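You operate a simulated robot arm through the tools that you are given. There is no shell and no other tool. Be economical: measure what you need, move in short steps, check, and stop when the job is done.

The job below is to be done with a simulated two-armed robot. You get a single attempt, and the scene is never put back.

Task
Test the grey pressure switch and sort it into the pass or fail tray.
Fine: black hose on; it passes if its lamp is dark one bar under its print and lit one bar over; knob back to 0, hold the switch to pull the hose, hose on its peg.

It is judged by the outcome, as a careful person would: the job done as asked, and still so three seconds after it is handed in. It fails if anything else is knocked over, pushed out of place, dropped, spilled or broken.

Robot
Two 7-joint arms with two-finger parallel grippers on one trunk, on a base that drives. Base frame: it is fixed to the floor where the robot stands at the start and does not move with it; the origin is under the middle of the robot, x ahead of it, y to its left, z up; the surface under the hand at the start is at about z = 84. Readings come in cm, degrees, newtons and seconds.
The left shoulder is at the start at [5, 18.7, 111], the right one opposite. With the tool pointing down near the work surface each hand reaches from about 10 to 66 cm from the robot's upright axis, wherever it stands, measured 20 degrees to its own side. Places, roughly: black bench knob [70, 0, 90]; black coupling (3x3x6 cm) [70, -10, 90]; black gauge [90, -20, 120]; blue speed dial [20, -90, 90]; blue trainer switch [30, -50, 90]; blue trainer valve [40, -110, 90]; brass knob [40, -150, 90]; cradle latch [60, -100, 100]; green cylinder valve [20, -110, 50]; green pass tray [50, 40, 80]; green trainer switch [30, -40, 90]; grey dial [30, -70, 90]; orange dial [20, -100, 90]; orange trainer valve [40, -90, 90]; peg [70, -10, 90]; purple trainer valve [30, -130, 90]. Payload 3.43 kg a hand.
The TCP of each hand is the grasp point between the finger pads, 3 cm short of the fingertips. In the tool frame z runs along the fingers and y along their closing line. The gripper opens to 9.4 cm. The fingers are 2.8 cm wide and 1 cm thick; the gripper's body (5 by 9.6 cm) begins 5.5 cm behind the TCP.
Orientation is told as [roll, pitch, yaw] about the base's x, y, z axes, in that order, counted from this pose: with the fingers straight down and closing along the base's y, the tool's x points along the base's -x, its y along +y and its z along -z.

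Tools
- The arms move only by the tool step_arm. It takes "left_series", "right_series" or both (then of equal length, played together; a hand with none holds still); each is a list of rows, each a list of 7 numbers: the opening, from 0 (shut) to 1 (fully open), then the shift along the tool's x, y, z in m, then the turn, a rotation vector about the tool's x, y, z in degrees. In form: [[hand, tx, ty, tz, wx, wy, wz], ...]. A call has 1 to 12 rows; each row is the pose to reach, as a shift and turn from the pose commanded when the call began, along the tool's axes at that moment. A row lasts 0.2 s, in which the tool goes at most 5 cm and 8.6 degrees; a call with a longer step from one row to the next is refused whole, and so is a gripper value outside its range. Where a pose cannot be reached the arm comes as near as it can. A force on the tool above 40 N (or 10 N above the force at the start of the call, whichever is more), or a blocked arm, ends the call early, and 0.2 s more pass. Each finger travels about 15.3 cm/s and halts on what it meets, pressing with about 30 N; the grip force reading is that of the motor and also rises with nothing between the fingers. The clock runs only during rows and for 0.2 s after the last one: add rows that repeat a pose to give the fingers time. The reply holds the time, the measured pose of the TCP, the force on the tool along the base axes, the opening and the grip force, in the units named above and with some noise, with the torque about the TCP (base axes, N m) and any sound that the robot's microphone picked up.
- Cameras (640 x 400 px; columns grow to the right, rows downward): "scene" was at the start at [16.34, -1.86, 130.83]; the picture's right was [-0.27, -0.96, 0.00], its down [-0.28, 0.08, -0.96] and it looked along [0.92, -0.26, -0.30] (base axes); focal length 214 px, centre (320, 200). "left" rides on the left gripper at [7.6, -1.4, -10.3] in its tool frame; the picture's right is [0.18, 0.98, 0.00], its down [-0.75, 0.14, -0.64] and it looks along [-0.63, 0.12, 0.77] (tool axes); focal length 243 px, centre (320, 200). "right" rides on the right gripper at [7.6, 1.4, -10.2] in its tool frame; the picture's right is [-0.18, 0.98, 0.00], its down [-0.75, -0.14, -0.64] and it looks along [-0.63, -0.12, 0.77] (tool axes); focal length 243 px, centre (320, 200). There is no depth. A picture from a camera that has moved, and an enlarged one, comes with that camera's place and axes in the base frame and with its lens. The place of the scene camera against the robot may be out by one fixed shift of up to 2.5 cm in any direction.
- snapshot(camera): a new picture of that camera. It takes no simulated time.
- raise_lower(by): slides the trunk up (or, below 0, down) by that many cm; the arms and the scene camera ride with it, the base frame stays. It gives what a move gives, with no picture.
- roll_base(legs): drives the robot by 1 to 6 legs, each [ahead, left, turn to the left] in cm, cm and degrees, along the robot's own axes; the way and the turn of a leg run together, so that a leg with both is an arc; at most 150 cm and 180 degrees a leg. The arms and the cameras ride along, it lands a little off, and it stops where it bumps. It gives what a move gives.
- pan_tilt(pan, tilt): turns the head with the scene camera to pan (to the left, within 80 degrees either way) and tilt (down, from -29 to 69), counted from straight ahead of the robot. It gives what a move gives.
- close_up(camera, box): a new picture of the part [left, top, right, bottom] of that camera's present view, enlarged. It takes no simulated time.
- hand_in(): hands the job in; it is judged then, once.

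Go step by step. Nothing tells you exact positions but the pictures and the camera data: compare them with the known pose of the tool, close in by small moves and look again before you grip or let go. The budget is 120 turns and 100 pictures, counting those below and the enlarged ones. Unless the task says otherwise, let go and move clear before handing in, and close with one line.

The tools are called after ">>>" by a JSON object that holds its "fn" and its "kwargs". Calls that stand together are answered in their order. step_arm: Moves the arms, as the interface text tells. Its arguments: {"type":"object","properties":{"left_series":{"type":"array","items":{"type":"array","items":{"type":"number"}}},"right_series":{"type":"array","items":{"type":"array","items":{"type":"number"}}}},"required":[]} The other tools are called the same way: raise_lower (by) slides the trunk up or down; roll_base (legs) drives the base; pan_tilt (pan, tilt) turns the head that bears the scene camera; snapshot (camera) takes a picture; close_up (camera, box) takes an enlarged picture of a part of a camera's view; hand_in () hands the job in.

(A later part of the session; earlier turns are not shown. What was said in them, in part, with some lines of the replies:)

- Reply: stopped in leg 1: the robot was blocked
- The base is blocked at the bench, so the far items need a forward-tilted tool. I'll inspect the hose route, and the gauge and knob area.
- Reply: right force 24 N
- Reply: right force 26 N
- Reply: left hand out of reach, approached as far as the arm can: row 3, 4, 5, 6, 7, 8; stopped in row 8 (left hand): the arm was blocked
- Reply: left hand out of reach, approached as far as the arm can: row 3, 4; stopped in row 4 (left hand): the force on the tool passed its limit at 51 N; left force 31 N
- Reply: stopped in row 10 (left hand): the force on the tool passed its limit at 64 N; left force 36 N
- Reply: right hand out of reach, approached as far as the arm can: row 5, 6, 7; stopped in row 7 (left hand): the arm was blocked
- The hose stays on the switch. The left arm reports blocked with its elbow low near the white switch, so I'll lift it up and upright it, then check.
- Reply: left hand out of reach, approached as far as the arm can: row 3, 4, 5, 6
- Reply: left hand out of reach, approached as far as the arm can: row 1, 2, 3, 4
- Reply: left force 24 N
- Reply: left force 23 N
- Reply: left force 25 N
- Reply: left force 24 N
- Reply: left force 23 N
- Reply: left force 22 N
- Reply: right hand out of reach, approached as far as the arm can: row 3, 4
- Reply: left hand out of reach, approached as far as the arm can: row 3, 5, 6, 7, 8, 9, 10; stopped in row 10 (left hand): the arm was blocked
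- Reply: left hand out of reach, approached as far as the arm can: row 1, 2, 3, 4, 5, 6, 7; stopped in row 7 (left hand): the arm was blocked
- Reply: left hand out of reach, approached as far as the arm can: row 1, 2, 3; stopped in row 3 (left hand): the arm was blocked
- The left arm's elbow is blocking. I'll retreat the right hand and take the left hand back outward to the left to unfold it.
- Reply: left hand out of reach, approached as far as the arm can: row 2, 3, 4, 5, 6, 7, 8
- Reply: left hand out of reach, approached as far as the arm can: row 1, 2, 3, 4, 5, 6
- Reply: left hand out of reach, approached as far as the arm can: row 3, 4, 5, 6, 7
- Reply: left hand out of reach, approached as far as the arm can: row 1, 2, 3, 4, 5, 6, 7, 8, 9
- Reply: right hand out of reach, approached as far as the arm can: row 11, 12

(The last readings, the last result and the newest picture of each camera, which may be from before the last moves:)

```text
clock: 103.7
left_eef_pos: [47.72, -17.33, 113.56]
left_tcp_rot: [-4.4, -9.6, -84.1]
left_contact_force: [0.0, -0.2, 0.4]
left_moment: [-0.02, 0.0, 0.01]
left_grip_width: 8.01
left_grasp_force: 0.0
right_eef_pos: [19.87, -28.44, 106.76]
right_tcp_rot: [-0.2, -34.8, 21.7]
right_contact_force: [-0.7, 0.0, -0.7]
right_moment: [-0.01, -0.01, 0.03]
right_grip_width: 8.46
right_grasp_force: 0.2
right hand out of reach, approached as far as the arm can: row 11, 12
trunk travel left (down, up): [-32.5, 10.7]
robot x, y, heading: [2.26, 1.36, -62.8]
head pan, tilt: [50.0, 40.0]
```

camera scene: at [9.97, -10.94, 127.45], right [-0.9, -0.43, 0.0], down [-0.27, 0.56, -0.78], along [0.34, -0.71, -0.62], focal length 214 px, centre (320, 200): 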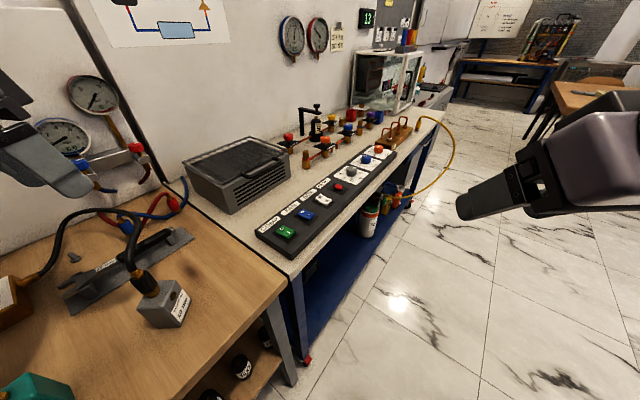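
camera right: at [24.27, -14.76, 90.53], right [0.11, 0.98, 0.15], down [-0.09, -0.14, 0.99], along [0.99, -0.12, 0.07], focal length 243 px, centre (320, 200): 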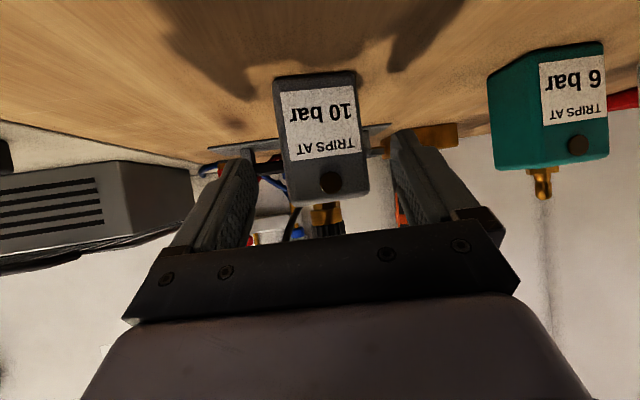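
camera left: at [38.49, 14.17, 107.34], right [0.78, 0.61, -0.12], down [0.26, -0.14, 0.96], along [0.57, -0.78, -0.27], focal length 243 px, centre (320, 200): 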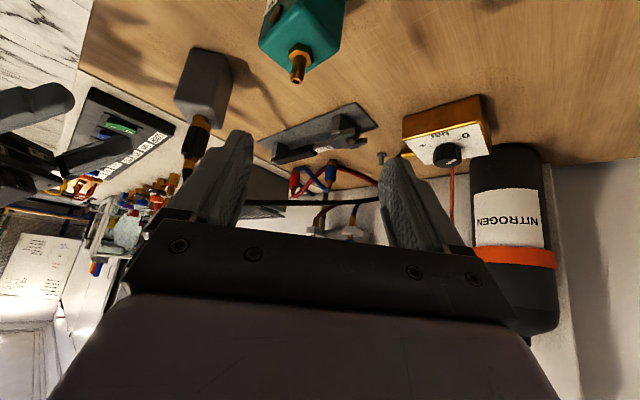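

>>> {"fn": "step_arm", "kwargs": {"left_series": [[0.6, 0.0076, -0.0197, 0.0123, -1.5, 3.2, 0], [0.6, 0.015, -0.0393, 0.0247, -2.9, 6.4, 0], [0.6, 0.0227, -0.059, 0.037, -4.4, 9.6, 0], [0.6, 0.0227, -0.059, 0.037, -4.4, 9.6, 0]]}}

>>> {"fn": "step_arm", "kwargs": {"left_series": [[0.6, 0, 0, 0, 0, 0, -8.5], [0.6, 0, 0, 0, 0, 0, -17], [0.6, 0, 0, 0, 0, 0, -25.5], [0.6, 0, 0, 0, 0, 0, -34], [0.6, 0, 0, 0, 0, 0, -42.5], [0.6, 0, 0, 0, 0, 0, -51], [0.6, 0, 0, 0, 0, 0, -59.5], [0.6, 0, 0, 0, 0, 0, -68], [0.6, 0, 0, 0, 0, 0, -76.5], [0.6, 0, 0, 0, 0, 0, -85], [0.6, 0, 0, 0, 0, 0, -93.5], [0.6, 0, 0, 0, 0, 0, -102]]}}

```text
clock: 104.7
left_eef_pos: [46.49, -13.2, 110.39]
left_tcp_rot: [-5.2, -1.9, -83.4]
left_contact_force: [0.4, 0.1, 0.3]
left_moment: [0.01, -0.01, -0.03]
left_grip_width: 5.62
left_grasp_force: 0.2
left hand out of reach, approached as far as the arm can: row 2, 3, 4
right_eef_pos: [19.94, -28.45, 106.85]
right_tcp_rot: [-0.1, -34.8, 21.6]
right_contact_force: [0.2, -0.6, 1.0]
right_moment: [-0.01, -0.04, -0.01]
right_grip_width: 8.45
right_grasp_force: 0.0
trunk travel left (down, up): [-32.5, 10.7]
robot x, y, heading: [1.74, 1.04, -63.0]
head pan, tilt: [50.0, 40.0]
```

```text
clock: 107.3
left_eef_pos: [46.45, -13.13, 110.57]
left_tcp_rot: [-1.0, 5.8, 18.7]
left_contact_force: [0.7, 0.3, -0.8]
left_moment: [-0.02, -0.04, 0.0]
left_grip_width: 5.63
left_grasp_force: 0.0
right_eef_pos: [19.98, -28.52, 106.76]
right_tcp_rot: [0.0, -34.8, 21.7]
right_contact_force: [0.1, -0.6, -0.4]
right_moment: [0.03, -0.03, 0.0]
right_grip_width: 8.49
right_grasp_force: 0.1
trunk travel left (down, up): [-32.5, 10.7]
robot x, y, heading: [1.89, 1.24, -62.7]
head pan, tilt: [50.0, 40.0]
```

The left hand is 5 cm short because the elbow crowds the head; backing the base 7 cm sideways gives it room.

>>> {"fn": "roll_base", "kwargs": {"legs": [[0, -7, 0]]}}

>>> {"fn": "snapshot", "kwargs": {"camera": "left"}}

```text
clock: 108.6
left_eef_pos: [40.35, -16.35, 110.64]
left_tcp_rot: [-0.9, 5.8, 18.5]
left_contact_force: [0.2, -0.7, 1.2]
left_moment: [-0.01, -0.01, 0.04]
left_grip_width: 5.67
left_grasp_force: 0.1
right_eef_pos: [13.74, -31.56, 106.81]
right_tcp_rot: [-0.1, -34.8, 21.7]
right_contact_force: [-0.3, -1.1, -0.7]
right_moment: [-0.01, -0.04, 0.01]
right_grip_width: 8.47
right_grasp_force: 0.0
trunk travel left (down, up): [-32.5, 10.7]
robot x, y, heading: [-4.28, -2.22, -62.8]
head pan, tilt: [50.0, 40.0]
```

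```text
12 pictures are left
camera left: at [34.31, -19.49, 121.61], right [-0.49, 0.87, 0.0], down [0.72, 0.4, 0.56], along [0.49, 0.28, -0.83], focal length 243 px, centre (320, 200)
```

left: 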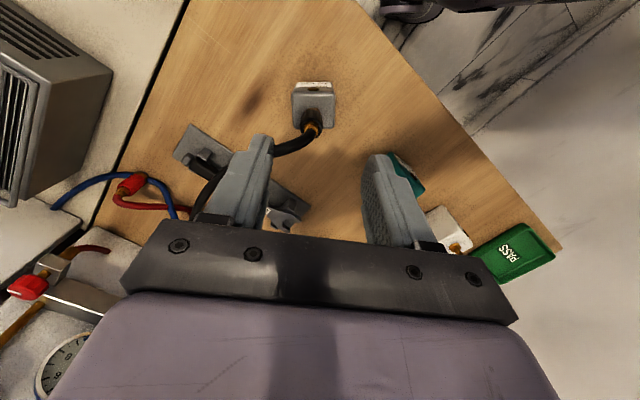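

From the left camera the coupling axis is at about (40.7,-16.5). I'll bring the right hand to its pre-hold point.

>>> {"fn": "step_arm", "kwargs": {"right_series": [[0.9, -0.0145, 0, 0.034, 0, -3.3, 0], [0.9, -0.029, 0.001, 0.0677, 0, -6.7, 0], [0.9, -0.0435, 0.001, 0.1015, 0, -10, 0], [0.9, -0.058, 0.002, 0.135, 0, -13.4, 0], [0.9, -0.0725, 0.002, 0.169, 0, -16.7, 0], [0.9, -0.087, 0.0026, 0.203, 0, -20, 0], [0.9, -0.087, 0.0026, 0.203, 0, -20, 0]]}}

>>> {"fn": "snapshot", "kwargs": {"camera": "right"}}

```text
clock: 110.2
left_eef_pos: [40.38, -16.15, 110.27]
left_tcp_rot: [-1.2, 8.0, 19.0]
left_contact_force: [-0.1, -0.8, -1.3]
left_moment: [-0.01, -0.02, 0.02]
left_grip_width: 5.66
left_grasp_force: 0.0
right_eef_pos: [31.22, -24.38, 95.06]
right_tcp_rot: [-0.2, -54.8, 21.7]
right_contact_force: [-0.1, 0.4, 0.1]
right_moment: [-0.03, -0.01, 0.02]
right_grip_width: 8.47
right_grasp_force: 0.1
trunk travel left (down, up): [-32.5, 10.7]
robot x, y, heading: [-4.21, -1.79, -62.7]
head pan, tilt: [50.0, 40.0]
```

```text
11 pictures are left
camera right: at [18.57, -27.68, 94.83], right [-0.26, 0.95, 0.15], down [-0.03, -0.16, 0.99], along [0.96, 0.25, 0.07], focal length 243 px, centre (320, 200)
```

right: 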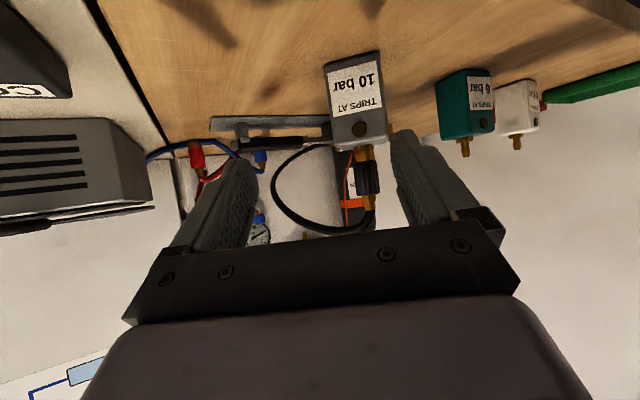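

The box is about 3.5 cm to the hand's left. I'll align laterally, then slide forward over the box and close.

>>> {"fn": "step_arm", "kwargs": {"right_series": [[0.9, 0, 0.018, 0, -2.7, 0, -1.9], [0.9, 0, 0.0347, 0.005, -5.3, 0, -3.7], [0.9, -0.001, 0.0347, 0.04, -5.3, 0, -3.7], [0.9, -0.002, 0.0347, 0.075, -5.3, 0, -3.7], [0.9, -0.002, 0.0347, 0.09, -5.3, 0, -3.7], [0.9, -0.002, 0.0347, 0.09, -5.3, 0, -3.7]]}}

>>> {"fn": "snapshot", "kwargs": {"camera": "right"}}

```text
clock: 111.6
left_eef_pos: [40.51, -16.1, 110.26]
left_tcp_rot: [-1.3, 8.0, 19.0]
left_contact_force: [-0.9, 0.5, -0.6]
left_moment: [-0.01, 0.0, 0.0]
left_grip_width: 5.6
left_grasp_force: 0.1
right_eef_pos: [36.19, -18.65, 90.66]
right_tcp_rot: [-0.3, -54.8, 28.1]
right_contact_force: [-0.7, -0.1, 0.1]
right_moment: [-0.03, 0.04, -0.01]
right_grip_width: 8.47
right_grasp_force: 0.1
right hand out of reach, approached as far as the arm can: row 5, 6
trunk travel left (down, up): [-32.5, 10.7]
robot x, y, heading: [-4.3, -1.74, -62.8]
head pan, tilt: [50.0, 40.0]
```

```text
10 pictures are left
camera right: at [24.01, -23.31, 90.49], right [-0.37, 0.92, 0.15], down [-0.01, -0.17, 0.99], along [0.93, 0.36, 0.07], focal length 243 px, centre (320, 200)
```

right: 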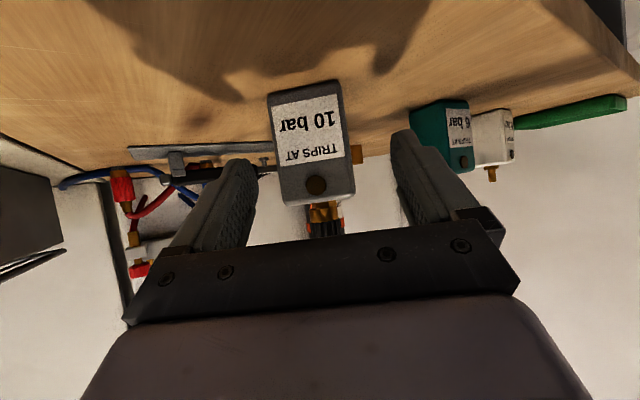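

Aligned. I'll move forward the remaining distance and close gently.

>>> {"fn": "step_arm", "kwargs": {"right_series": [[0.9, 0, 0, 0.012, 0, 0, 0], [0.9, 0, 0, 0.025, 0, 0, 0], [0.9, 0, 0, 0.036, 0, 0, 0], [0.9, 0, 0, 0.036, 0, 0, 0], [0.65, 0, 0, 0.036, 0, 0, 0], [0.5, 0, 0, 0.036, 0, 0, 0], [0.3, 0, 0, 0.036, 0, 0, 0], [0.3, 0, 0, 0.036, 0, 0, 0]]}}

>>> {"fn": "close_up", "kwargs": {"camera": "left", "box": [200, 40, 440, 240]}}

```text
clock: 113.4
left_eef_pos: [40.36, -16.14, 110.2]
left_tcp_rot: [-1.4, 8.0, 19.0]
left_contact_force: [-0.6, 0.5, -0.6]
left_moment: [-0.03, 0.03, -0.01]
left_grip_width: 5.63
left_grasp_force: 0.1
right_eef_pos: [36.23, -18.73, 90.73]
right_tcp_rot: [0.0, -54.8, 28.1]
right_contact_force: [-0.8, -1.5, 0.6]
right_moment: [0.0, -0.02, 0.01]
right_grip_width: 2.81
right_grasp_force: 0.1
right hand out of reach, approached as far as the arm can: row 1, 2, 3, 4, 5, 6, 7, 8
trunk travel left (down, up): [-32.5, 10.7]
robot x, y, heading: [-4.42, -1.51, -62.6]
head pan, tilt: [50.0, 40.0]
```

```text
2.00 times, centred on (320, 140) of left
camera zoom: at [34.9, -19.18, 121.54], right [-0.49, 0.87, 0.0], down [0.74, 0.42, 0.53], along [0.46, 0.26, -0.85], focal length 485 px, centre (320, 320)
```

zoom: 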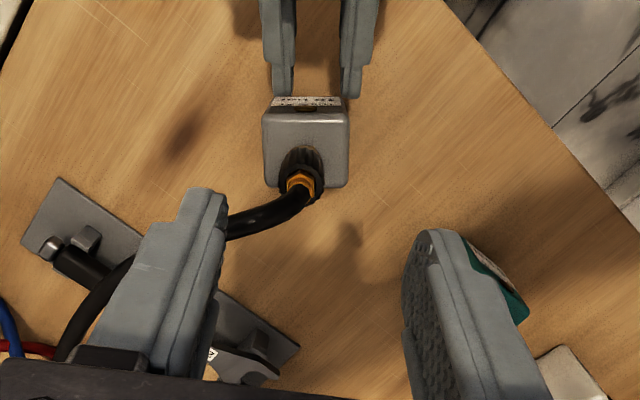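

The right hand stops 3 cm short (fingers closed on air, nothing touched). I'll reopen and let the base carry it forward 3.3 cm along its pointing direction.

>>> {"fn": "step_arm", "kwargs": {"right_series": [[0.9, 0, 0, -0.036, 0, 0, 0], [0.9, 0, 0, -0.036, 0, 0, 0], [0.9, 0, 0, -0.036, 0, 0, 0], [0.9, 0, 0, -0.036, 0, 0, 0]]}}

>>> {"fn": "roll_base", "kwargs": {"legs": [[0, 3.3, 0]]}}

>>> {"fn": "step_arm", "kwargs": {"right_series": [[0.9, 0.007, 0, 0.005, 0, 0, 0], [0.9, 0.015, 0, 0.01, 0, 0, 0], [0.9, 0.015, 0, 0.01, 0, 0, 0], [0.65, 0.015, 0, 0.01, 0, 0, 0], [0.5, 0.015, 0, 0.01, 0, 0, 0], [0.3, 0.015, 0, 0.01, 0, 0, 0], [0.3, 0.015, 0, 0.01, 0, 0, 0]]}}

>>> {"fn": "close_up", "kwargs": {"camera": "left", "box": [200, 0, 440, 200]}}

```text
clock: 114.4
left_eef_pos: [40.34, -16.09, 110.22]
left_tcp_rot: [-1.3, 8.0, 19.1]
left_contact_force: [0.7, -0.2, -0.2]
left_moment: [0.0, -0.03, -0.04]
left_grip_width: 5.64
left_grasp_force: 0.1
right_eef_pos: [33.71, -20.05, 92.85]
right_tcp_rot: [-0.2, -54.8, 28.2]
right_contact_force: [-0.2, -0.3, -1.2]
right_moment: [-0.01, -0.02, -0.01]
right_grip_width: 8.45
right_grasp_force: 0.1
trunk travel left (down, up): [-32.5, 10.7]
robot x, y, heading: [-3.91, -2.02, -62.8]
head pan, tilt: [50.0, 40.0]
```

```text
clock: 115.4
left_eef_pos: [43.42, -14.73, 110.21]
left_tcp_rot: [-1.3, 7.9, 18.9]
left_contact_force: [0.6, 0.0, -0.2]
left_moment: [0.01, 0.01, 0.0]
left_grip_width: 5.63
left_grasp_force: 0.0
right_eef_pos: [36.7, -18.38, 92.68]
right_tcp_rot: [-0.1, -54.6, 28.3]
right_contact_force: [-0.1, -0.5, -0.2]
right_moment: [-0.01, 0.01, 0.02]
right_grip_width: 8.47
right_grasp_force: 0.1
trunk travel left (down, up): [-32.5, 10.7]
robot x, y, heading: [-1.29, -0.11, -62.7]
head pan, tilt: [50.0, 40.0]
```

```text
clock: 117.0
left_eef_pos: [43.36, -14.64, 110.33]
left_tcp_rot: [-1.3, 8.5, 19.0]
left_contact_force: [-0.8, 0.4, 0.2]
left_moment: [0.0, -0.01, -0.03]
left_grip_width: 5.65
left_grasp_force: 0.1
right_eef_pos: [36.65, -18.58, 90.97]
right_tcp_rot: [-0.2, -54.7, 28.1]
right_contact_force: [0.9, -0.1, 0.9]
right_moment: [-0.03, -0.01, -0.03]
right_grip_width: 5.12
right_grasp_force: 29.9
trunk travel left (down, up): [-32.5, 10.7]
robot x, y, heading: [-1.25, -0.44, -62.8]
head pan, tilt: [50.0, 40.0]
```

```text
2.00 times, centred on (320, 100) of left
camera zoom: at [37.91, -17.61, 121.54], right [-0.5, 0.87, 0.0], down [0.74, 0.42, 0.52], along [0.45, 0.26, -0.85], focal length 485 px, centre (320, 400)
```

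zoom: 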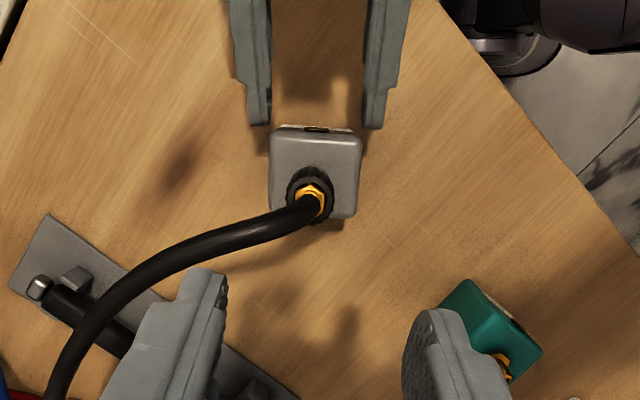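

The grip only catches the front edge of the box. I'll open and push 2.5 cm further before gripping.

>>> {"fn": "step_arm", "kwargs": {"right_series": [[0.9, 0, 0, 0, 0, 0, 0], [0.9, 0, 0, 0, 0, 0, 0], [0.9, 0, 0, 0.01, 0, 0, 0], [0.9, -0.003, 0, 0.02, 0, 0, 0], [0.9, -0.006, 0, 0.032, 0, 0, 0], [0.9, -0.006, 0, 0.032, 0, 0, 0], [0.9, -0.006, 0, 0.032, 0, 0, 0]]}}

```text
clock: 118.6
left_eef_pos: [43.35, -14.55, 110.16]
left_tcp_rot: [-1.3, 8.4, 18.9]
left_contact_force: [0.0, -0.2, 0.1]
left_moment: [0.0, -0.02, -0.01]
left_grip_width: 5.64
left_grasp_force: 0.1
right_eef_pos: [39.01, -16.87, 89.65]
right_tcp_rot: [-0.1, -54.8, 28.3]
right_contact_force: [-0.2, -0.1, -0.2]
right_moment: [0.01, 0.0, 0.01]
right_grip_width: 8.47
right_grasp_force: 0.1
trunk travel left (down, up): [-32.5, 10.7]
robot x, y, heading: [-0.79, -0.12, -62.7]
head pan, tilt: [50.0, 40.0]
```

Good overlap now. I'll lower 1 cm and grip.

>>> {"fn": "step_arm", "kwargs": {"right_series": [[0.9, 0.009, 0, 0.006, 0, 0, 0], [0.9, 0.009, 0, 0.006, 0, 0, 0], [0.65, 0.009, 0, 0.006, 0, 0, 0], [0.5, 0.009, 0, 0.006, 0, 0, 0], [0.3, 0.009, 0, 0.006, 0, 0, 0], [0.3, 0.009, 0, 0.006, 0, 0, 0]]}}

>>> {"fn": "step_arm", "kwargs": {"left_series": [[0.6, 0.01, -0.003, 0.02, 0, -2, 0], [0.6, 0.02, -0.006, 0.04, 0, -4, 0], [0.6, 0.027, -0.009, 0.055, 0, -6, 0], [0.6, 0.027, -0.009, 0.065, 0, -8, 0], [0.6, 0.027, -0.009, 0.065, 0, -8, 0]]}}

>>> {"fn": "close_up", "kwargs": {"camera": "left", "box": [200, 0, 440, 200]}}

```text
clock: 120.0
left_eef_pos: [43.29, -14.63, 110.25]
left_tcp_rot: [-1.2, 8.4, 19.0]
left_contact_force: [-0.4, -0.2, -0.2]
left_moment: [0.04, -0.01, -0.01]
left_grip_width: 5.64
left_grasp_force: 0.1
right_eef_pos: [39.14, -17.17, 88.37]
right_tcp_rot: [-0.2, -54.7, 28.2]
right_contact_force: [0.2, -0.6, -0.3]
right_moment: [-0.06, -0.04, -0.05]
right_grip_width: 5.57
right_grasp_force: 29.9
trunk travel left (down, up): [-32.5, 10.7]
robot x, y, heading: [-1.57, -0.67, -62.8]
head pan, tilt: [50.0, 40.0]
```

```text
clock: 120.6
left_eef_pos: [42.17, -15.46, 105.81]
left_tcp_rot: [-2.5, 12.1, 21.3]
left_contact_force: [-0.2, 0.1, -0.2]
left_moment: [0.02, 0.01, -0.01]
left_grip_width: 5.63
left_grasp_force: 0.0
left hand out of reach, approached as far as the arm can: row 2, 3
right_eef_pos: [39.13, -17.11, 88.57]
right_tcp_rot: [-0.4, -54.8, 28.2]
right_contact_force: [0.0, 0.2, 0.3]
right_moment: [0.05, -0.05, -0.02]
right_grip_width: 5.56
right_grasp_force: 30.2
trunk travel left (down, up): [-32.5, 10.7]
robot x, y, heading: [-1.4, -0.45, -62.7]
head pan, tilt: [50.0, 40.0]
stopped in row 3 (left hand): the arm was blocked; the commanded pose is now the measured one
```

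```text
2.00 times, centred on (320, 100) of left
camera zoom: at [37.42, -18.29, 117.5], right [-0.53, 0.85, 0.0], down [0.75, 0.47, 0.46], along [0.39, 0.24, -0.89], focal length 485 px, centre (320, 400)
```

zoom: 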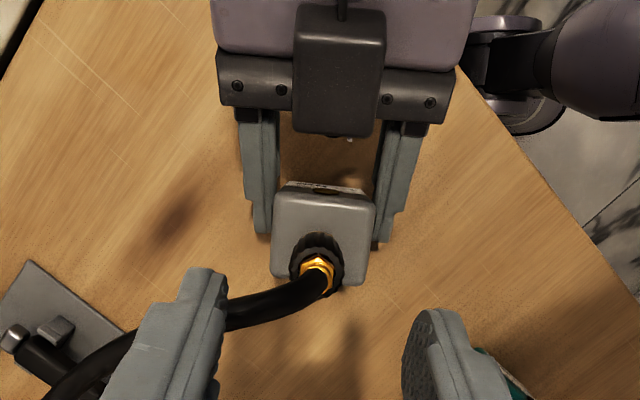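

The right hand holds the box firmly. The hose leaves toward (+x,-y), under the left finger, so I'll yaw the left hand to about -38° so its fingers close across the hose direction.

>>> {"fn": "step_arm", "kwargs": {"left_series": [[0.6, 0, 0, -0.01, -1.75, 0, 8.2], [0.6, 0, 0, -0.02, -3.5, 0, 16.5], [0.6, 0, 0, -0.02, -5.3, 0, 24.7], [0.6, 0, 0, -0.02, -7, 0, 33], [0.6, 0, 0, -0.02, -8.8, 0, 41.2], [0.6, 0, 0, -0.02, -10.5, 0, 49.5], [0.6, 0, 0, -0.02, -12.3, 0, 57.7], [0.6, 0, 0, -0.02, -12.3, 0, 57.7]]}}

>>> {"fn": "close_up", "kwargs": {"camera": "left", "box": [200, 0, 440, 200]}}

```text
clock: 122.4
left_eef_pos: [42.88, -14.86, 107.0]
left_tcp_rot: [-5.2, 12.2, -36.5]
left_contact_force: [0.4, -0.5, 0.9]
left_moment: [0.03, 0.01, 0.03]
left_grip_width: 5.65
left_grasp_force: 0.1
right_eef_pos: [39.13, -17.09, 88.45]
right_tcp_rot: [-0.3, -54.8, 28.2]
right_contact_force: [0.3, 0.4, 0.6]
right_moment: [-0.03, -0.05, 0.02]
right_grip_width: 5.58
right_grasp_force: 29.5
trunk travel left (down, up): [-32.5, 10.7]
robot x, y, heading: [-1.5, -0.5, -62.8]
head pan, tilt: [50.0, 40.0]
```

```text
2.00 times, centred on (320, 100) of left
camera zoom: at [38.22, -12.0, 118.7], right [0.42, 0.91, -0.05], down [0.82, -0.36, 0.45], along [0.39, -0.23, -0.89], focal length 485 px, centre (320, 400)
```

zoom: 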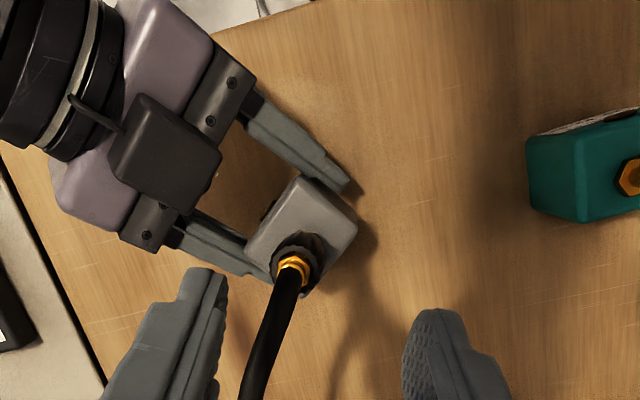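

The coupling is between the fingers' line. I'll descend onto it and close; a 2.2–2.3 cm width will confirm.

>>> {"fn": "step_arm", "kwargs": {"left_series": [[0.6, -0.004, -0.0036, 0.025, 0, 0, 0], [0.6, -0.008, -0.0072, 0.05, 0, 0, 0], [0.6, -0.012, -0.0108, 0.075, 0, 0, 0], [0.6, -0.012, -0.0108, 0.0911, 0, 0, 0], [0.6, -0.012, -0.0108, 0.0911, 0, 0, 0], [0.3, -0.012, -0.0108, 0.0911, 0, 0, 0], [0, -0.012, -0.0108, 0.0911, 0, 0, 0], [0, -0.012, -0.0108, 0.0911, 0, 0, 0]]}}

```text
clock: 124.2
left_eef_pos: [41.79, -16.1, 98.79]
left_tcp_rot: [-3.1, 10.1, -36.4]
left_contact_force: [3.7, 2.9, 8.3]
left_moment: [0.13, -0.57, -0.13]
left_grip_width: 2.33
left_grasp_force: 30.2
right_eef_pos: [39.03, -17.33, 88.58]
right_tcp_rot: [-0.3, -54.8, 28.1]
right_contact_force: [0.8, -3.5, 0.2]
right_moment: [0.12, 0.04, -0.01]
right_grip_width: 5.57
right_grasp_force: 30.3
trunk travel left (down, up): [-32.5, 10.7]
robot x, y, heading: [-1.17, -0.3, -62.5]
head pan, tilt: [50.0, 40.0]
```

Width 2.33: it's the coupling. Pulling straight up while the right hand holds the switch.

>>> {"fn": "step_arm", "kwargs": {"left_series": [[0, 0.0016, -0.0007, -0.0075, 0, 0, 0], [0, 0.0032, -0.0013, -0.0146, 0, 0, 0], [0, 0.0053, -0.0022, -0.0243, 0, 0, 0], [0, 0.0074, -0.0031, -0.034, 0, 0, 0], [0, 0.0105, -0.0045, -0.0487, 0, 0, 0], [0, 0.0148, -0.0062, -0.068, 0, 0, 0], [0, 0.019, -0.008, -0.0876, 0, 0, 0], [0, 0.019, -0.008, -0.0876, 0, 0, 0]]}}

>>> {"fn": "snapshot", "kwargs": {"camera": "left"}}

```text
clock: 125.8
left_eef_pos: [41.62, -15.63, 106.46]
left_tcp_rot: [-7.9, 13.6, -35.9]
left_contact_force: [-0.2, -0.3, -2.4]
left_moment: [0.0, 0.04, -0.02]
left_grip_width: 2.29
left_grasp_force: 30.0
right_eef_pos: [39.03, -17.18, 88.55]
right_tcp_rot: [-0.2, -54.8, 28.1]
right_contact_force: [-0.9, 1.0, 0.8]
right_moment: [-0.08, 0.04, 0.01]
right_grip_width: 5.57
right_grasp_force: 30.3
trunk travel left (down, up): [-32.5, 10.7]
robot x, y, heading: [-0.94, -0.28, -63.0]
head pan, tilt: [50.0, 40.0]
stopped in row 8 (left hand): the arm was blocked; the commanded pose is now the measured one
```

```text
5 pictures are left
camera left: at [37.5, -12.7, 118.31], right [0.4, 0.91, -0.09], down [0.84, -0.33, 0.42], along [0.36, -0.24, -0.9], focal length 243 px, centre (320, 200)
```

left: 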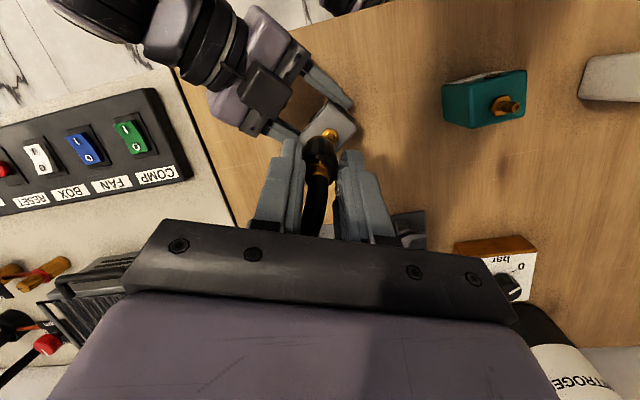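

The hose is off and the nipple is free. I'll release the switch, back the right hand off, shift the base toward the bench, and carry the hose over the peg.

>>> {"fn": "step_arm", "kwargs": {"right_series": [[0.9, 0, 0, 0, 0, 0, 0], [0.9, 0, 0, 0, 0, 0, 0], [0.9, 0, 0, 0, 0, 0, 0], [0.9, 0, 0, -0.03, 0, 0, 0], [0.9, 0, 0, -0.06, 0, 0, 0], [0.9, 0, 0, -0.09, 0, 0, 0], [0.9, 0, 0, -0.12, 0, 0, 0], [0.9, 0, 0, -0.16, 0, 0, 0], [0.9, -0.02, 0, -0.18, 0, 0, 0]]}}

>>> {"fn": "roll_base", "kwargs": {"legs": [[0, 3.3, 0]]}}

>>> {"fn": "step_arm", "kwargs": {"left_series": [[0, -0.029, 0.0195, -0.0065, -0.6, -0.4, 0], [0, -0.058, 0.039, -0.013, -1.2, -0.9, 0], [0, -0.087, 0.0585, -0.0195, -1.8, -1.3, 0], [0, -0.1155, 0.078, -0.026, -2.4, -1.75, 0], [0, -0.144, 0.0975, -0.0325, -3, -2.2, 0], [0, -0.173, 0.117, -0.039, -3.6, -2.6, 0], [0, -0.202, 0.1365, -0.0455, -4.2, -3, 0], [0, -0.231, 0.156, -0.052, -4.8, -3.5, 0], [0, -0.231, 0.156, -0.052, -4.8, -3.5, 0]]}}

>>> {"fn": "snapshot", "kwargs": {"camera": "left"}}

```text
clock: 127.8
left_eef_pos: [41.67, -15.72, 106.33]
left_tcp_rot: [-7.8, 13.7, -36.0]
left_contact_force: [0.5, 0.0, -0.9]
left_moment: [-0.03, -0.04, 0.0]
left_grip_width: 2.28
left_grasp_force: 30.2
right_eef_pos: [26.85, -23.2, 100.61]
right_tcp_rot: [-0.3, -54.6, 28.2]
right_contact_force: [-0.1, 0.3, -0.4]
right_moment: [-0.02, -0.03, 0.03]
right_grip_width: 8.45
right_grasp_force: 0.0
trunk travel left (down, up): [-32.5, 10.7]
robot x, y, heading: [-1.29, -0.82, -62.8]
head pan, tilt: [50.0, 40.0]
```

```text
clock: 128.8
left_eef_pos: [44.6, -14.11, 106.28]
left_tcp_rot: [-7.9, 13.8, -36.0]
left_contact_force: [-0.1, -0.1, 0.0]
left_moment: [-0.02, 0.02, 0.0]
left_grip_width: 2.32
left_grasp_force: 30.2
right_eef_pos: [29.85, -21.67, 100.62]
right_tcp_rot: [-0.2, -54.8, 28.1]
right_contact_force: [0.0, -0.4, 0.8]
right_moment: [0.02, -0.02, 0.0]
right_grip_width: 8.45
right_grasp_force: 0.0
trunk travel left (down, up): [-32.5, 10.7]
robot x, y, heading: [1.73, 1.19, -62.6]
head pan, tilt: [50.0, 40.0]
```

```text
clock: 130.8
left_eef_pos: [72.94, -14.64, 103.81]
left_tcp_rot: [-3.0, 10.3, -35.6]
left_contact_force: [-0.3, 0.7, -1.2]
left_moment: [0.05, -0.01, -0.05]
left_grip_width: 2.25
left_grasp_force: 29.9
right_eef_pos: [29.81, -21.78, 100.63]
right_tcp_rot: [-0.2, -54.7, 28.2]
right_contact_force: [-0.9, -0.9, 0.2]
right_moment: [0.0, -0.04, 0.01]
right_grip_width: 8.46
right_grasp_force: 0.1
trunk travel left (down, up): [-32.5, 10.7]
robot x, y, heading: [2.15, 1.48, -63.0]
head pan, tilt: [50.0, 40.0]
```

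```text
4 pictures are left
camera left: at [67.59, -12.08, 115.29], right [0.42, 0.91, -0.02], down [0.8, -0.36, 0.49], along [0.44, -0.22, -0.87], focal length 243 px, centre (320, 200)
```

left: 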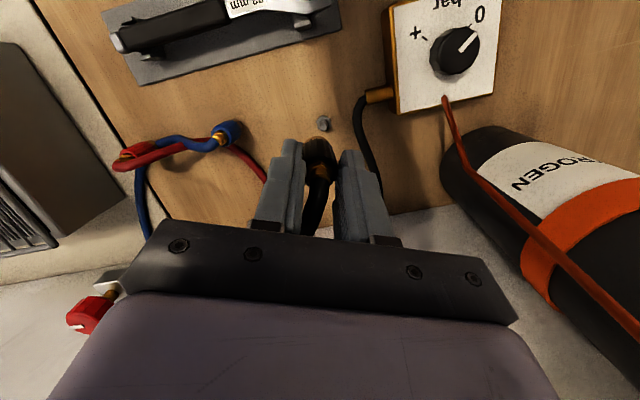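

The peg is at ≈(72.7,-14.5) and my estimate of the coupling axis is about 0.6 cm short in x. I'll correct, lower partway, and take a close look.

>>> {"fn": "step_arm", "kwargs": {"left_series": [[0, -0.0055, 0.002, 0.02, 0, 0, 0], [0, -0.011, 0.004, 0.04, 0, 0, 0], [0, -0.0164, 0.006, 0.0608, 0, 0, 0], [0, -0.0164, 0.006, 0.0608, 0, 0, 0]]}}

>>> {"fn": "close_up", "kwargs": {"camera": "left", "box": [260, 80, 390, 220]}}

```text
clock: 131.8
left_eef_pos: [73.49, -14.95, 97.44]
left_tcp_rot: [-2.9, 10.3, -35.8]
left_contact_force: [-0.5, 0.8, -0.7]
left_moment: [0.01, -0.01, 0.0]
left_grip_width: 2.26
left_grasp_force: 30.1
right_eef_pos: [29.73, -21.78, 100.59]
right_tcp_rot: [-0.3, -54.8, 28.1]
right_contact_force: [-0.3, 0.6, -0.8]
right_moment: [0.0, 0.01, 0.03]
right_grip_width: 8.48
right_grasp_force: 0.1
trunk travel left (down, up): [-32.5, 10.7]
robot x, y, heading: [1.68, 1.31, -62.7]
head pan, tilt: [50.0, 40.0]
```

```text
2.86 times, centred on (325, 150) of left
camera zoom: at [68.13, -12.17, 108.95], right [0.42, 0.91, -0.02], down [0.8, -0.36, 0.49], along [0.44, -0.22, -0.87], focal length 693 px, centre (306, 343)
```

zoom: 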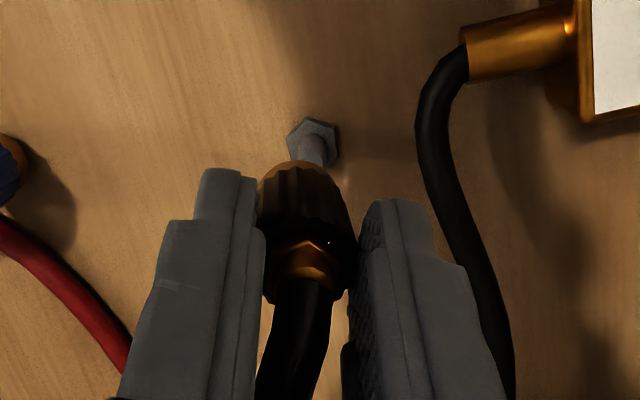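

The close-up shows the coupling nearly above the peg, needing about +0.25 cm in y. I'll shift and lower onto the peg.

>>> {"fn": "step_arm", "kwargs": {"left_series": [[0, 0.0015, 0.002, 0.0005, 0, 0, 0], [0, 0, 0.003, 0.01, 0, 0, 0], [0, -0.002, 0.0035, 0.02, 0, 0, 0], [0, -0.0038, 0.004, 0.03, 0, 0, 0], [0, -0.0056, 0.0045, 0.04, 0, 0, 0], [0, -0.0072, 0.005, 0.048, 0, 0, 0], [0, -0.0088, 0.0053, 0.0551, 0, 0, 0], [0, -0.0088, 0.0053, 0.0551, 0, 0, 0]]}}

```text
clock: 133.6
left_eef_pos: [73.49, -14.46, 91.9]
left_tcp_rot: [-2.9, 10.3, -35.7]
left_contact_force: [0.7, -2.7, -0.1]
left_moment: [-0.17, -0.04, -0.01]
left_grip_width: 2.27
left_grasp_force: 29.7
right_eef_pos: [29.88, -21.76, 100.61]
right_tcp_rot: [-0.2, -54.7, 28.2]
right_contact_force: [-0.5, 0.3, 0.6]
right_moment: [0.0, -0.01, 0.0]
right_grip_width: 8.46
right_grasp_force: 0.1
trunk travel left (down, up): [-32.5, 10.7]
robot x, y, heading: [1.86, 1.13, -62.9]
head pan, tilt: [50.0, 40.0]
```

It went down freely with slight lateral guidance. I'll press a little further to seat it.

>>> {"fn": "step_arm", "kwargs": {"left_series": [[0, -0.0009, 0.0003, 0.005, 0, 0, 0], [0, -0.0017, 0.0005, 0.01, 0, 0, 0], [0, -0.0017, 0.0005, 0.01, 0, 0, 0]]}}

>>> {"fn": "close_up", "kwargs": {"camera": "left", "box": [260, 80, 390, 220]}}

```text
clock: 134.4
left_eef_pos: [73.45, -14.51, 91.04]
left_tcp_rot: [-2.9, 10.1, -35.6]
left_contact_force: [6.8, -7.9, 13.2]
left_moment: [-0.32, -0.39, 0.02]
left_grip_width: 2.27
left_grasp_force: 30.1
right_eef_pos: [29.76, -21.67, 100.67]
right_tcp_rot: [-0.1, -54.8, 28.1]
right_contact_force: [-0.2, -0.7, 1.0]
right_moment: [-0.01, 0.0, 0.0]
right_grip_width: 8.46
right_grasp_force: 0.1
trunk travel left (down, up): [-32.5, 10.7]
robot x, y, heading: [1.58, 1.26, -62.6]
head pan, tilt: [50.0, 40.0]
```

```text
2.86 times, centred on (325, 150) of left
camera zoom: at [68.21, -11.81, 102.57], right [0.42, 0.91, -0.02], down [0.79, -0.36, 0.49], along [0.44, -0.22, -0.87], focal length 693 px, centre (306, 343)
```

zoom: 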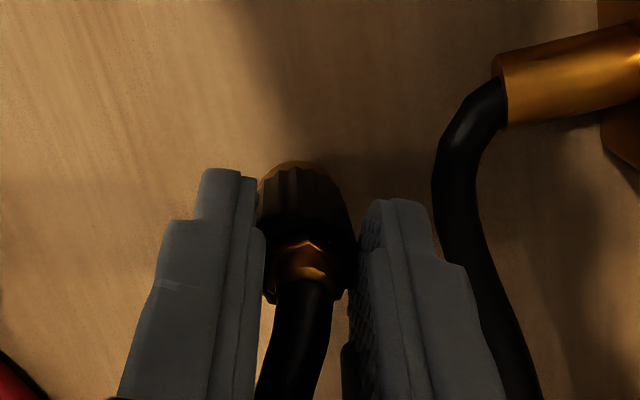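

The coupling is seated on the peg (13 N, hex covered). Releasing and lifting clear.

>>> {"fn": "step_arm", "kwargs": {"left_series": [[0.45, 0, 0, 0, 0, 0, 0], [0.55, 0, 0, 0, 0, 0, 0], [0.55, 0, 0, 0, 0, 0, 0], [0.55, 0, 0, -0.015, 0, 0, 0], [0.55, 0, 0, -0.03, 0, 0, 0], [0.55, 0, 0, -0.06, 0, 0, 0], [0.55, 0, 0, -0.1, 0, 0, 0], [0.55, 0, 0, -0.14, 0, 0, 0], [0.55, 0, 0, -0.18, 0, 0, 0]]}}

```text
clock: 136.4
left_eef_pos: [74.51, -14.98, 106.57]
left_tcp_rot: [-2.9, 10.3, -35.5]
left_contact_force: [0.2, 0.4, -0.8]
left_moment: [-0.04, 0.02, 0.03]
left_grip_width: 5.19
left_grasp_force: 0.0
left hand out of reach, approached as far as the arm can: row 8, 9
right_eef_pos: [29.94, -21.69, 100.58]
right_tcp_rot: [-0.2, -54.7, 28.2]
right_contact_force: [0.1, -0.3, -0.6]
right_moment: [0.01, 0.01, 0.02]
right_grip_width: 8.48
right_grasp_force: 0.1
trunk travel left (down, up): [-32.5, 10.7]
robot x, y, heading: [1.78, 1.0, -62.8]
head pan, tilt: [50.0, 40.0]
```

Now I'll shift the base back 7 cm for elbow room and bring the left hand vertically over the grey switch.

>>> {"fn": "roll_base", "kwargs": {"legs": [[0, -7, 0]]}}

>>> {"fn": "step_arm", "kwargs": {"left_series": [[0.85, 0.03, -0.019, 0.0122, -0.66, -1.2, 3.3], [0.85, 0.06, -0.038, 0.0245, -1.3, -2.4, 6.65], [0.85, 0.09, -0.0565, 0.0367, -2, -3.6, 10], [0.85, 0.1205, -0.0755, 0.049, -2.65, -4.75, 13.3], [0.85, 0.1506, -0.0944, 0.0612, -3.3, -5.9, 16.6], [0.85, 0.181, -0.113, 0.0735, -4, -7.1, 20], [0.85, 0.211, -0.132, 0.0857, -4.6, -8.3, 23.3], [0.85, 0.241, -0.151, 0.098, -5.3, -9.5, 26.6], [0.85, 0.241, -0.151, 0.098, -5.3, -9.5, 26.6]]}}

```text
clock: 137.7
left_eef_pos: [68.0, -18.16, 106.7]
left_tcp_rot: [-3.1, 10.2, -35.3]
left_contact_force: [0.0, 1.4, 0.2]
left_moment: [0.02, -0.01, -0.01]
left_grip_width: 5.16
left_grasp_force: 0.0
right_eef_pos: [23.45, -25.06, 100.56]
right_tcp_rot: [-0.2, -54.7, 28.4]
right_contact_force: [-0.1, 1.4, 0.0]
right_moment: [0.01, 0.01, 0.0]
right_grip_width: 8.45
right_grasp_force: 0.0
trunk travel left (down, up): [-32.5, 10.7]
robot x, y, heading: [-4.81, -2.19, -62.8]
head pan, tilt: [50.0, 40.0]
```

```text
clock: 139.7
left_eef_pos: [57.65, -37.25, 106.99]
left_tcp_rot: [0.0, 0.0, -61.9]
left_contact_force: [0.8, -0.1, 0.2]
left_moment: [-0.04, -0.01, 0.02]
left_grip_width: 7.99
left_grasp_force: 0.0
left hand out of reach, approached as far as the arm can: row 1, 2, 3, 4, 5, 6, 7, 8, 9
right_eef_pos: [23.47, -25.0, 100.65]
right_tcp_rot: [-0.2, -54.8, 28.3]
right_contact_force: [-0.6, 0.9, 0.1]
right_moment: [-0.04, 0.01, 0.0]
right_grip_width: 8.46
right_grasp_force: 0.1
trunk travel left (down, up): [-32.5, 10.7]
robot x, y, heading: [-4.04, -2.01, -62.6]
head pan, tilt: [50.0, 40.0]
```

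The arm drifted aside since a level tool isn't reachable there; a +12° pitch worked before. I'll command that orientation at the same target.

>>> {"fn": "step_arm", "kwargs": {"left_series": [[0.85, 0, 0, 0, 0, 6, -4], [0.85, 0, 0, 0, 0, 12, -8], [0.85, 0, 0, 0, 0, 14, -14], [0.85, 0, 0, 0, 0, 14, -20], [0.85, 0, 0, 0, 0, 14, -24], [0.85, 0, 0, 0, 0, 14, -24], [0.85, 0, 0, 0, 0, 14, -24], [0.85, 0, 0, 0, 0, 14, -24]]}}

```text
clock: 141.5
left_eef_pos: [56.15, -32.92, 106.8]
left_tcp_rot: [3.1, 13.3, -37.4]
left_contact_force: [0.3, 0.0, 0.0]
left_moment: [0.01, -0.05, 0.0]
left_grip_width: 8.01
left_grasp_force: 0.0
left hand out of reach, approached as far as the arm can: row 1, 2, 3, 4, 5, 6, 7, 8
right_eef_pos: [23.52, -25.1, 100.67]
right_tcp_rot: [-0.3, -54.8, 28.3]
right_contact_force: [-0.6, -0.2, -0.1]
right_moment: [-0.05, -0.03, -0.02]
right_grip_width: 8.45
right_grasp_force: 0.2
trunk travel left (down, up): [-32.5, 10.7]
robot x, y, heading: [-4.57, -2.14, -62.7]
head pan, tilt: [50.0, 40.0]
```

I'll route the left arm back through the orientation that was reachable near here earlier (yaw ≈ -85°, higher up).

>>> {"fn": "step_arm", "kwargs": {"left_series": [[0.85, -0.004, 0.0015, -0.0147, -1.9, 0, 7.6], [0.85, -0.0077, 0.003, -0.0293, -3.8, 0, 15.2], [0.85, -0.0115, 0.0045, -0.044, -5.7, 0, 22.8], [0.85, -0.015, 0.006, -0.0587, -7.6, 0, 30.4], [0.85, -0.019, 0.0075, -0.0733, -9.5, 0, 38], [0.85, -0.023, 0.009, -0.088, -11.4, 0, 45.6], [0.85, -0.023, 0.009, -0.088, -11.4, 0, 45.6]]}}

>>> {"fn": "step_arm", "kwargs": {"left_series": [[0.85, 0, 0, 0, 0, -7, 0], [0.85, 0, 0, 0, 0, -14, 0], [0.85, 0, 0, 0, 0, -21, 0], [0.85, 0, 0, 0, 0, -21, 0], [0.85, 0, 0, 0, 0, -21, 0]]}}

```text
clock: 143.1
left_eef_pos: [56.94, -30.88, 112.76]
left_tcp_rot: [2.5, 15.8, -84.6]
left_contact_force: [0.4, 0.1, -0.6]
left_moment: [-0.02, -0.02, 0.06]
left_grip_width: 7.98
left_grasp_force: 0.1
left hand out of reach, approached as far as the arm can: row 1, 2, 3, 4, 5, 6, 7
right_eef_pos: [23.59, -24.9, 100.55]
right_tcp_rot: [-0.3, -54.7, 28.3]
right_contact_force: [0.5, 1.3, 0.1]
right_moment: [0.0, 0.01, -0.02]
right_grip_width: 8.47
right_grasp_force: 0.2
trunk travel left (down, up): [-32.5, 10.7]
robot x, y, heading: [-4.65, -2.14, -62.4]
head pan, tilt: [50.0, 40.0]
```

```text
clock: 144.3
left_eef_pos: [56.93, -30.84, 113.01]
left_tcp_rot: [2.4, -5.3, -85.3]
left_contact_force: [0.6, -0.8, 0.6]
left_moment: [-0.02, 0.0, 0.0]
left_grip_width: 7.99
left_grasp_force: 0.1
right_eef_pos: [23.56, -25.01, 100.59]
right_tcp_rot: [-0.2, -54.8, 28.3]
right_contact_force: [0.2, -0.3, 0.1]
right_moment: [0.0, -0.03, 0.01]
right_grip_width: 8.49
right_grasp_force: 0.0
trunk travel left (down, up): [-32.5, 10.7]
robot x, y, heading: [-4.53, -2.27, -62.3]
head pan, tilt: [50.0, 40.0]
```

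Deltas apply from the clipped pose, so I'll now actually translate from here to above the switch.

>>> {"fn": "step_arm", "kwargs": {"left_series": [[0.85, 0.023, -0.021, 0.008, 0, 0, 0], [0.85, 0.046, -0.042, 0.016, 0, 0, 0], [0.85, 0.069, -0.063, 0.024, 0, 0, 0], [0.85, 0.092, -0.0845, 0.032, 0, 0, 0], [0.85, 0.115, -0.106, 0.04, 0, 0, 0], [0.85, 0.138, -0.127, 0.048, 0, 0, 0], [0.85, 0.161, -0.148, 0.056, 0, 0, 0], [0.85, 0.161, -0.148, 0.056, 0, 0, 0]]}}

```text
clock: 146.1
left_eef_pos: [41.18, -16.44, 105.19]
left_tcp_rot: [1.0, -4.8, -84.8]
left_contact_force: [0.2, -0.4, 1.2]
left_moment: [0.01, -0.03, 0.01]
left_grip_width: 8.0
left_grasp_force: 0.0
right_eef_pos: [23.51, -24.96, 100.58]
right_tcp_rot: [-0.2, -54.8, 28.2]
right_contact_force: [-0.4, 0.7, -0.8]
right_moment: [0.0, 0.02, -0.02]
right_grip_width: 8.46
right_grasp_force: 0.1
trunk travel left (down, up): [-32.5, 10.7]
robot x, y, heading: [-4.55, -2.3, -62.9]
head pan, tilt: [50.0, 40.0]
```

It's right above the switch. I'll yaw to match the box faces (-62°), level, and look.

>>> {"fn": "step_arm", "kwargs": {"left_series": [[0.85, 0, 0, 0, -0.3, 1.6, -7.7], [0.85, 0, 0, 0, -0.6, 3.2, -15.4], [0.85, 0, 0, 0, -1, 4.8, -23], [0.85, 0, 0, 0, -1, 4.8, -23]]}}

>>> {"fn": "snapshot", "kwargs": {"camera": "left"}}

```text
clock: 147.1
left_eef_pos: [41.38, -16.63, 105.55]
left_tcp_rot: [1.2, -1.2, -61.7]
left_contact_force: [-0.3, 0.3, 0.6]
left_moment: [0.0, 0.01, -0.03]
left_grip_width: 7.98
left_grasp_force: 0.1
right_eef_pos: [23.51, -24.93, 100.67]
right_tcp_rot: [-0.2, -54.8, 28.3]
right_contact_force: [0.6, -0.3, 1.0]
right_moment: [0.0, -0.02, -0.02]
right_grip_width: 8.46
right_grasp_force: 0.1
trunk travel left (down, up): [-32.5, 10.7]
robot x, y, heading: [-4.87, -2.39, -62.6]
head pan, tilt: [50.0, 40.0]
```

```text
1 pictures are left
camera left: at [36.05, -10.35, 115.56], right [0.78, 0.63, 0.02], down [0.46, -0.59, 0.66], along [0.42, -0.51, -0.75], focal length 243 px, centre (320, 200)
```

left: 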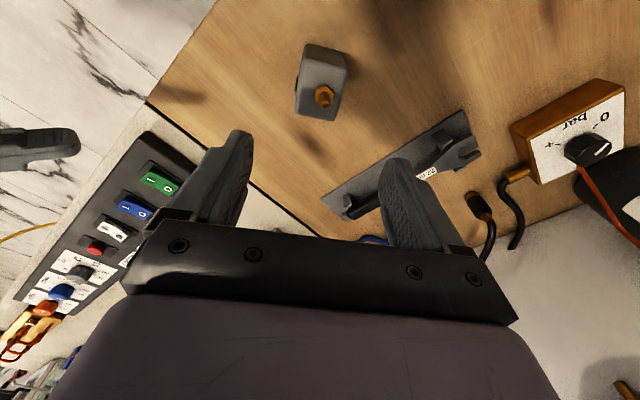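

The hose stands on its peg, and the switch is about 1.2 cm from the jaw centre along the finger plane. I'll descend over it and grip.

>>> {"fn": "step_arm", "kwargs": {"left_series": [[0.85, 0.015, -0.002, 0.03, 0, 0, 0], [0.85, 0.015, -0.002, 0.065, 0, 0, 0], [0.85, 0.015, -0.002, 0.1, 0, 0, 0], [0.85, 0.015, -0.002, 0.125, 0, 0, 0], [0.85, 0.015, -0.002, 0.14, 0, 0, 0], [0.85, 0.015, -0.002, 0.153, 0, 0, 0], [0.85, 0.015, -0.002, 0.153, 0, 0, 0], [0.65, 0.015, -0.002, 0.153, 0, 0, 0], [0.4, 0.015, -0.002, 0.153, 0, 0, 0], [0.2, 0.015, -0.002, 0.153, 0, 0, 0], [0.2, 0.015, -0.002, 0.153, 0, 0, 0]]}}

```text
clock: 149.5
left_eef_pos: [41.47, -15.18, 90.24]
left_tcp_rot: [-1.5, -2.0, -58.5]
left_contact_force: [-0.8, -5.4, 13.9]
left_moment: [-0.47, -0.41, -0.18]
left_grip_width: 4.82
left_grasp_force: 29.8
right_eef_pos: [23.42, -25.01, 100.57]
right_tcp_rot: [-0.3, -54.8, 28.3]
right_contact_force: [0.0, 0.4, -0.1]
right_moment: [0.03, -0.01, 0.0]
right_grip_width: 8.47
right_grasp_force: 0.1
trunk travel left (down, up): [-32.5, 10.7]
robot x, y, heading: [-4.83, -2.39, -62.7]
head pan, tilt: [50.0, 40.0]
```

Gripped (4.8 cm). Lifting the switch.

>>> {"fn": "step_arm", "kwargs": {"left_series": [[0.2, 0, 0, -0.01, 0, 0, 0], [0.2, 0, 0, -0.03, 0, 0, 0], [0.2, 0, 0, -0.06, 0, 0, 0], [0.2, 0, 0, -0.09, 0, 0, 0], [0.2, 0, 0, -0.12, 0, 0, 0], [0.2, 0, 0, -0.15, 0, 0, 0], [0.2, 0, 0, -0.17, 0, 0, 0], [0.2, 0, 0, -0.17, 0, 0, 0]]}}

```text
clock: 151.3
left_eef_pos: [40.5, -15.19, 106.58]
left_tcp_rot: [1.1, -0.4, -61.9]
left_contact_force: [0.3, 0.3, -2.1]
left_moment: [0.01, 0.0, 0.03]
left_grip_width: 4.81
left_grasp_force: 29.7
right_eef_pos: [23.4, -24.9, 100.56]
right_tcp_rot: [-0.1, -54.8, 28.3]
right_contact_force: [0.4, 0.4, 0.2]
right_moment: [0.01, 0.01, 0.01]
right_grip_width: 8.45
right_grasp_force: 0.1
trunk travel left (down, up): [-32.5, 10.7]
robot x, y, heading: [-4.72, -2.14, -62.7]
head pan, tilt: [50.0, 40.0]
```

The switch is held. Turning the base back to heading 0 so the PASS tray lies on the left arm's good side.

>>> {"fn": "roll_base", "kwargs": {"legs": [[0, 0, 62.7]]}}

```text
clock: 154.5
left_eef_pos: [28.06, 31.68, 106.63]
left_tcp_rot: [1.4, -0.7, 0.5]
left_contact_force: [0.4, -0.6, -2.0]
left_moment: [0.03, 0.04, -0.01]
left_grip_width: 4.79
left_grasp_force: 30.1
right_eef_pos: [28.58, 12.29, 100.54]
right_tcp_rot: [-0.2, -54.7, 90.7]
right_contact_force: [0.2, -0.5, 0.6]
right_moment: [-0.02, -0.02, 0.0]
right_grip_width: 8.46
right_grasp_force: 0.1
trunk travel left (down, up): [-32.5, 10.7]
robot x, y, heading: [-4.91, -2.15, -0.3]
head pan, tilt: [50.0, 40.0]
```

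Now I'll extend the left hand over the PASS tray at about (48.7,36) and partly lower.

>>> {"fn": "step_arm", "kwargs": {"left_series": [[0.2, -0.035, 0.007, 0, 0, 0, 0], [0.2, -0.07, 0.014, 0, 0, 0, 0], [0.2, -0.105, 0.0215, 0, 0, 0, 0], [0.2, -0.14, 0.029, 0, 0, 0, 0], [0.2, -0.175, 0.036, 0, 0, 0, 0], [0.2, -0.207, 0.043, 0, 0, 0, 0], [0.2, -0.207, 0.043, 0.03, 0, 0, 0], [0.2, -0.207, 0.043, 0.07, 0, 0, 0], [0.2, -0.207, 0.043, 0.09, 0, 0, 0], [0.2, -0.207, 0.043, 0.09, 0, 0, 0]]}}

>>> {"fn": "snapshot", "kwargs": {"camera": "left"}}

```text
clock: 156.7
left_eef_pos: [48.7, 36.29, 98.0]
left_tcp_rot: [1.3, -0.6, 0.4]
left_contact_force: [0.5, -0.1, -2.0]
left_moment: [-0.01, 0.0, -0.04]
left_grip_width: 4.8
left_grasp_force: 30.2
right_eef_pos: [28.67, 12.22, 100.68]
right_tcp_rot: [-0.2, -54.8, 90.7]
right_contact_force: [1.0, 0.3, -0.1]
right_moment: [-0.05, -0.01, 0.02]
right_grip_width: 8.46
right_grasp_force: 0.1
trunk travel left (down, up): [-32.5, 10.7]
robot x, y, heading: [-4.36, -2.13, -0.1]
head pan, tilt: [50.0, 40.0]
```

```text
0 pictures are left
camera left: at [40.89, 34.61, 108.12], right [-0.19, 0.98, 0.02], down [0.75, 0.13, 0.65], along [0.64, 0.14, -0.76], focal length 243 px, centre (320, 200)
```

left: 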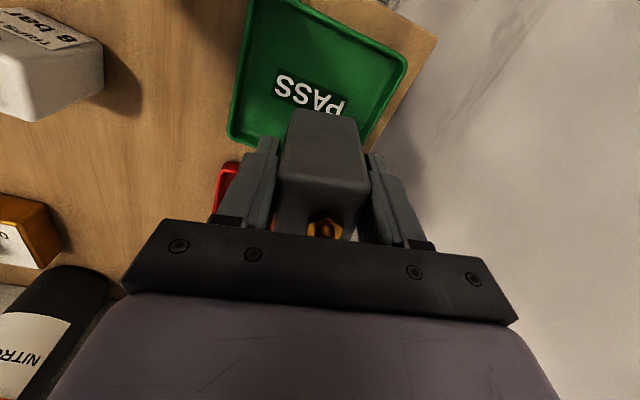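

The box is centred over the PASS tray. Lowering gently to contact.

>>> {"fn": "step_arm", "kwargs": {"left_series": [[0.2, 0, -0.003, 0.025, 0, 0, 0], [0.2, 0, -0.003, 0.045, 0, 0, 0], [0.2, 0, -0.003, 0.055, 0, 0, 0], [0.2, 0, -0.003, 0.06, 0, 0, 0], [0.2, 0, -0.003, 0.064, 0, 0, 0], [0.2, 0, -0.003, 0.064, 0, 0, 0]]}}

```text
clock: 158.1
left_eef_pos: [48.7, 36.2, 91.51]
left_tcp_rot: [1.4, -0.5, 0.5]
left_contact_force: [0.6, 0.4, -2.1]
left_moment: [-0.02, 0.02, 0.02]
left_grip_width: 4.81
left_grasp_force: 30.1
right_eef_pos: [28.59, 12.19, 100.53]
right_tcp_rot: [-0.2, -54.8, 90.7]
right_contact_force: [-0.1, -0.3, 0.9]
right_moment: [-0.03, -0.02, 0.02]
right_grip_width: 8.47
right_grasp_force: 0.1
trunk travel left (down, up): [-32.5, 10.7]
robot x, y, heading: [-4.58, -2.04, -0.1]
head pan, tilt: [50.0, 40.0]
```

No contact yet; a few more millimetres down.

>>> {"fn": "step_arm", "kwargs": {"left_series": [[0.2, 0, 0, 0.003, 0, 0, 0], [0.2, 0, 0, 0.006, 0, 0, 0], [0.2, 0, 0, 0.009, 0, 0, 0], [0.2, 0, 0, 0.009, 0, 0, 0]]}}

```text
clock: 159.1
left_eef_pos: [48.85, 36.15, 90.78]
left_tcp_rot: [1.5, -0.5, 0.5]
left_contact_force: [-0.1, 1.3, 0.0]
left_moment: [-0.01, -0.04, -0.01]
left_grip_width: 4.83
left_grasp_force: 30.2
right_eef_pos: [28.53, 12.35, 100.76]
right_tcp_rot: [-0.3, -54.8, 90.8]
right_contact_force: [0.3, -0.4, 0.1]
right_moment: [-0.02, -0.01, -0.05]
right_grip_width: 8.5
right_grasp_force: 0.5
trunk travel left (down, up): [-32.5, 10.7]
robot x, y, heading: [-4.76, -2.18, 0.1]
head pan, tilt: [50.0, 40.0]
```

The weight has come off the hand, so it's touching. A touch more, then open slowly and lift straight up.

>>> {"fn": "step_arm", "kwargs": {"left_series": [[0.2, 0, 0, 0.002, 0, 0, 0], [0.2, 0, 0, 0.002, 0, 0, 0], [0.56, 0, 0, 0.002, 0, 0, 0], [0.65, 0, 0, 0.002, 0, 0, 0], [0.75, 0, 0, 0.002, 0, 0, 0], [0.8, 0, 0, -0.01, 0, 0, 0], [0.8, 0, 0, -0.03, 0, 0, 0], [0.8, 0, 0, -0.06, 0, 0, 0], [0.8, 0, 0, -0.1, 0, 0, 0], [0.8, 0, 0, -0.14, 0, 0, 0], [0.8, 0, 0, -0.17, 0, 0, 0]]}}

```text
clock: 161.5
left_eef_pos: [48.52, 35.91, 107.92]
left_tcp_rot: [1.4, -0.5, 0.5]
left_contact_force: [0.2, -0.3, -0.9]
left_moment: [0.01, 0.01, -0.02]
left_grip_width: 7.5
left_grasp_force: 0.1
right_eef_pos: [28.53, 12.22, 100.63]
right_tcp_rot: [-0.2, -54.8, 90.6]
right_contact_force: [-0.5, 0.2, 0.0]
right_moment: [0.01, 0.02, 0.01]
right_grip_width: 8.45
right_grasp_force: 0.0
trunk travel left (down, up): [-32.5, 10.7]
robot x, y, heading: [-4.83, -1.92, -0.2]
head pan, tilt: [50.0, 40.0]
```

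Both hands are empty and clear. The hose is on its peg, the knob is at 0, and the switch is in the PASS tray.

>>> {"fn": "hand_in", "kwargs": {}}

```text
The job is handed in.
```

The grey switch passed and I put it in the green PASS tray: its lamp was dark at 9 bar (needle about 9.3) and lit at 11 bar. The knob is back at 0 and the black hose is on its peg. I had used all my pictures before the final release, so the switch's resting place in the tray is judged from the forces on the hand, not from a picture.
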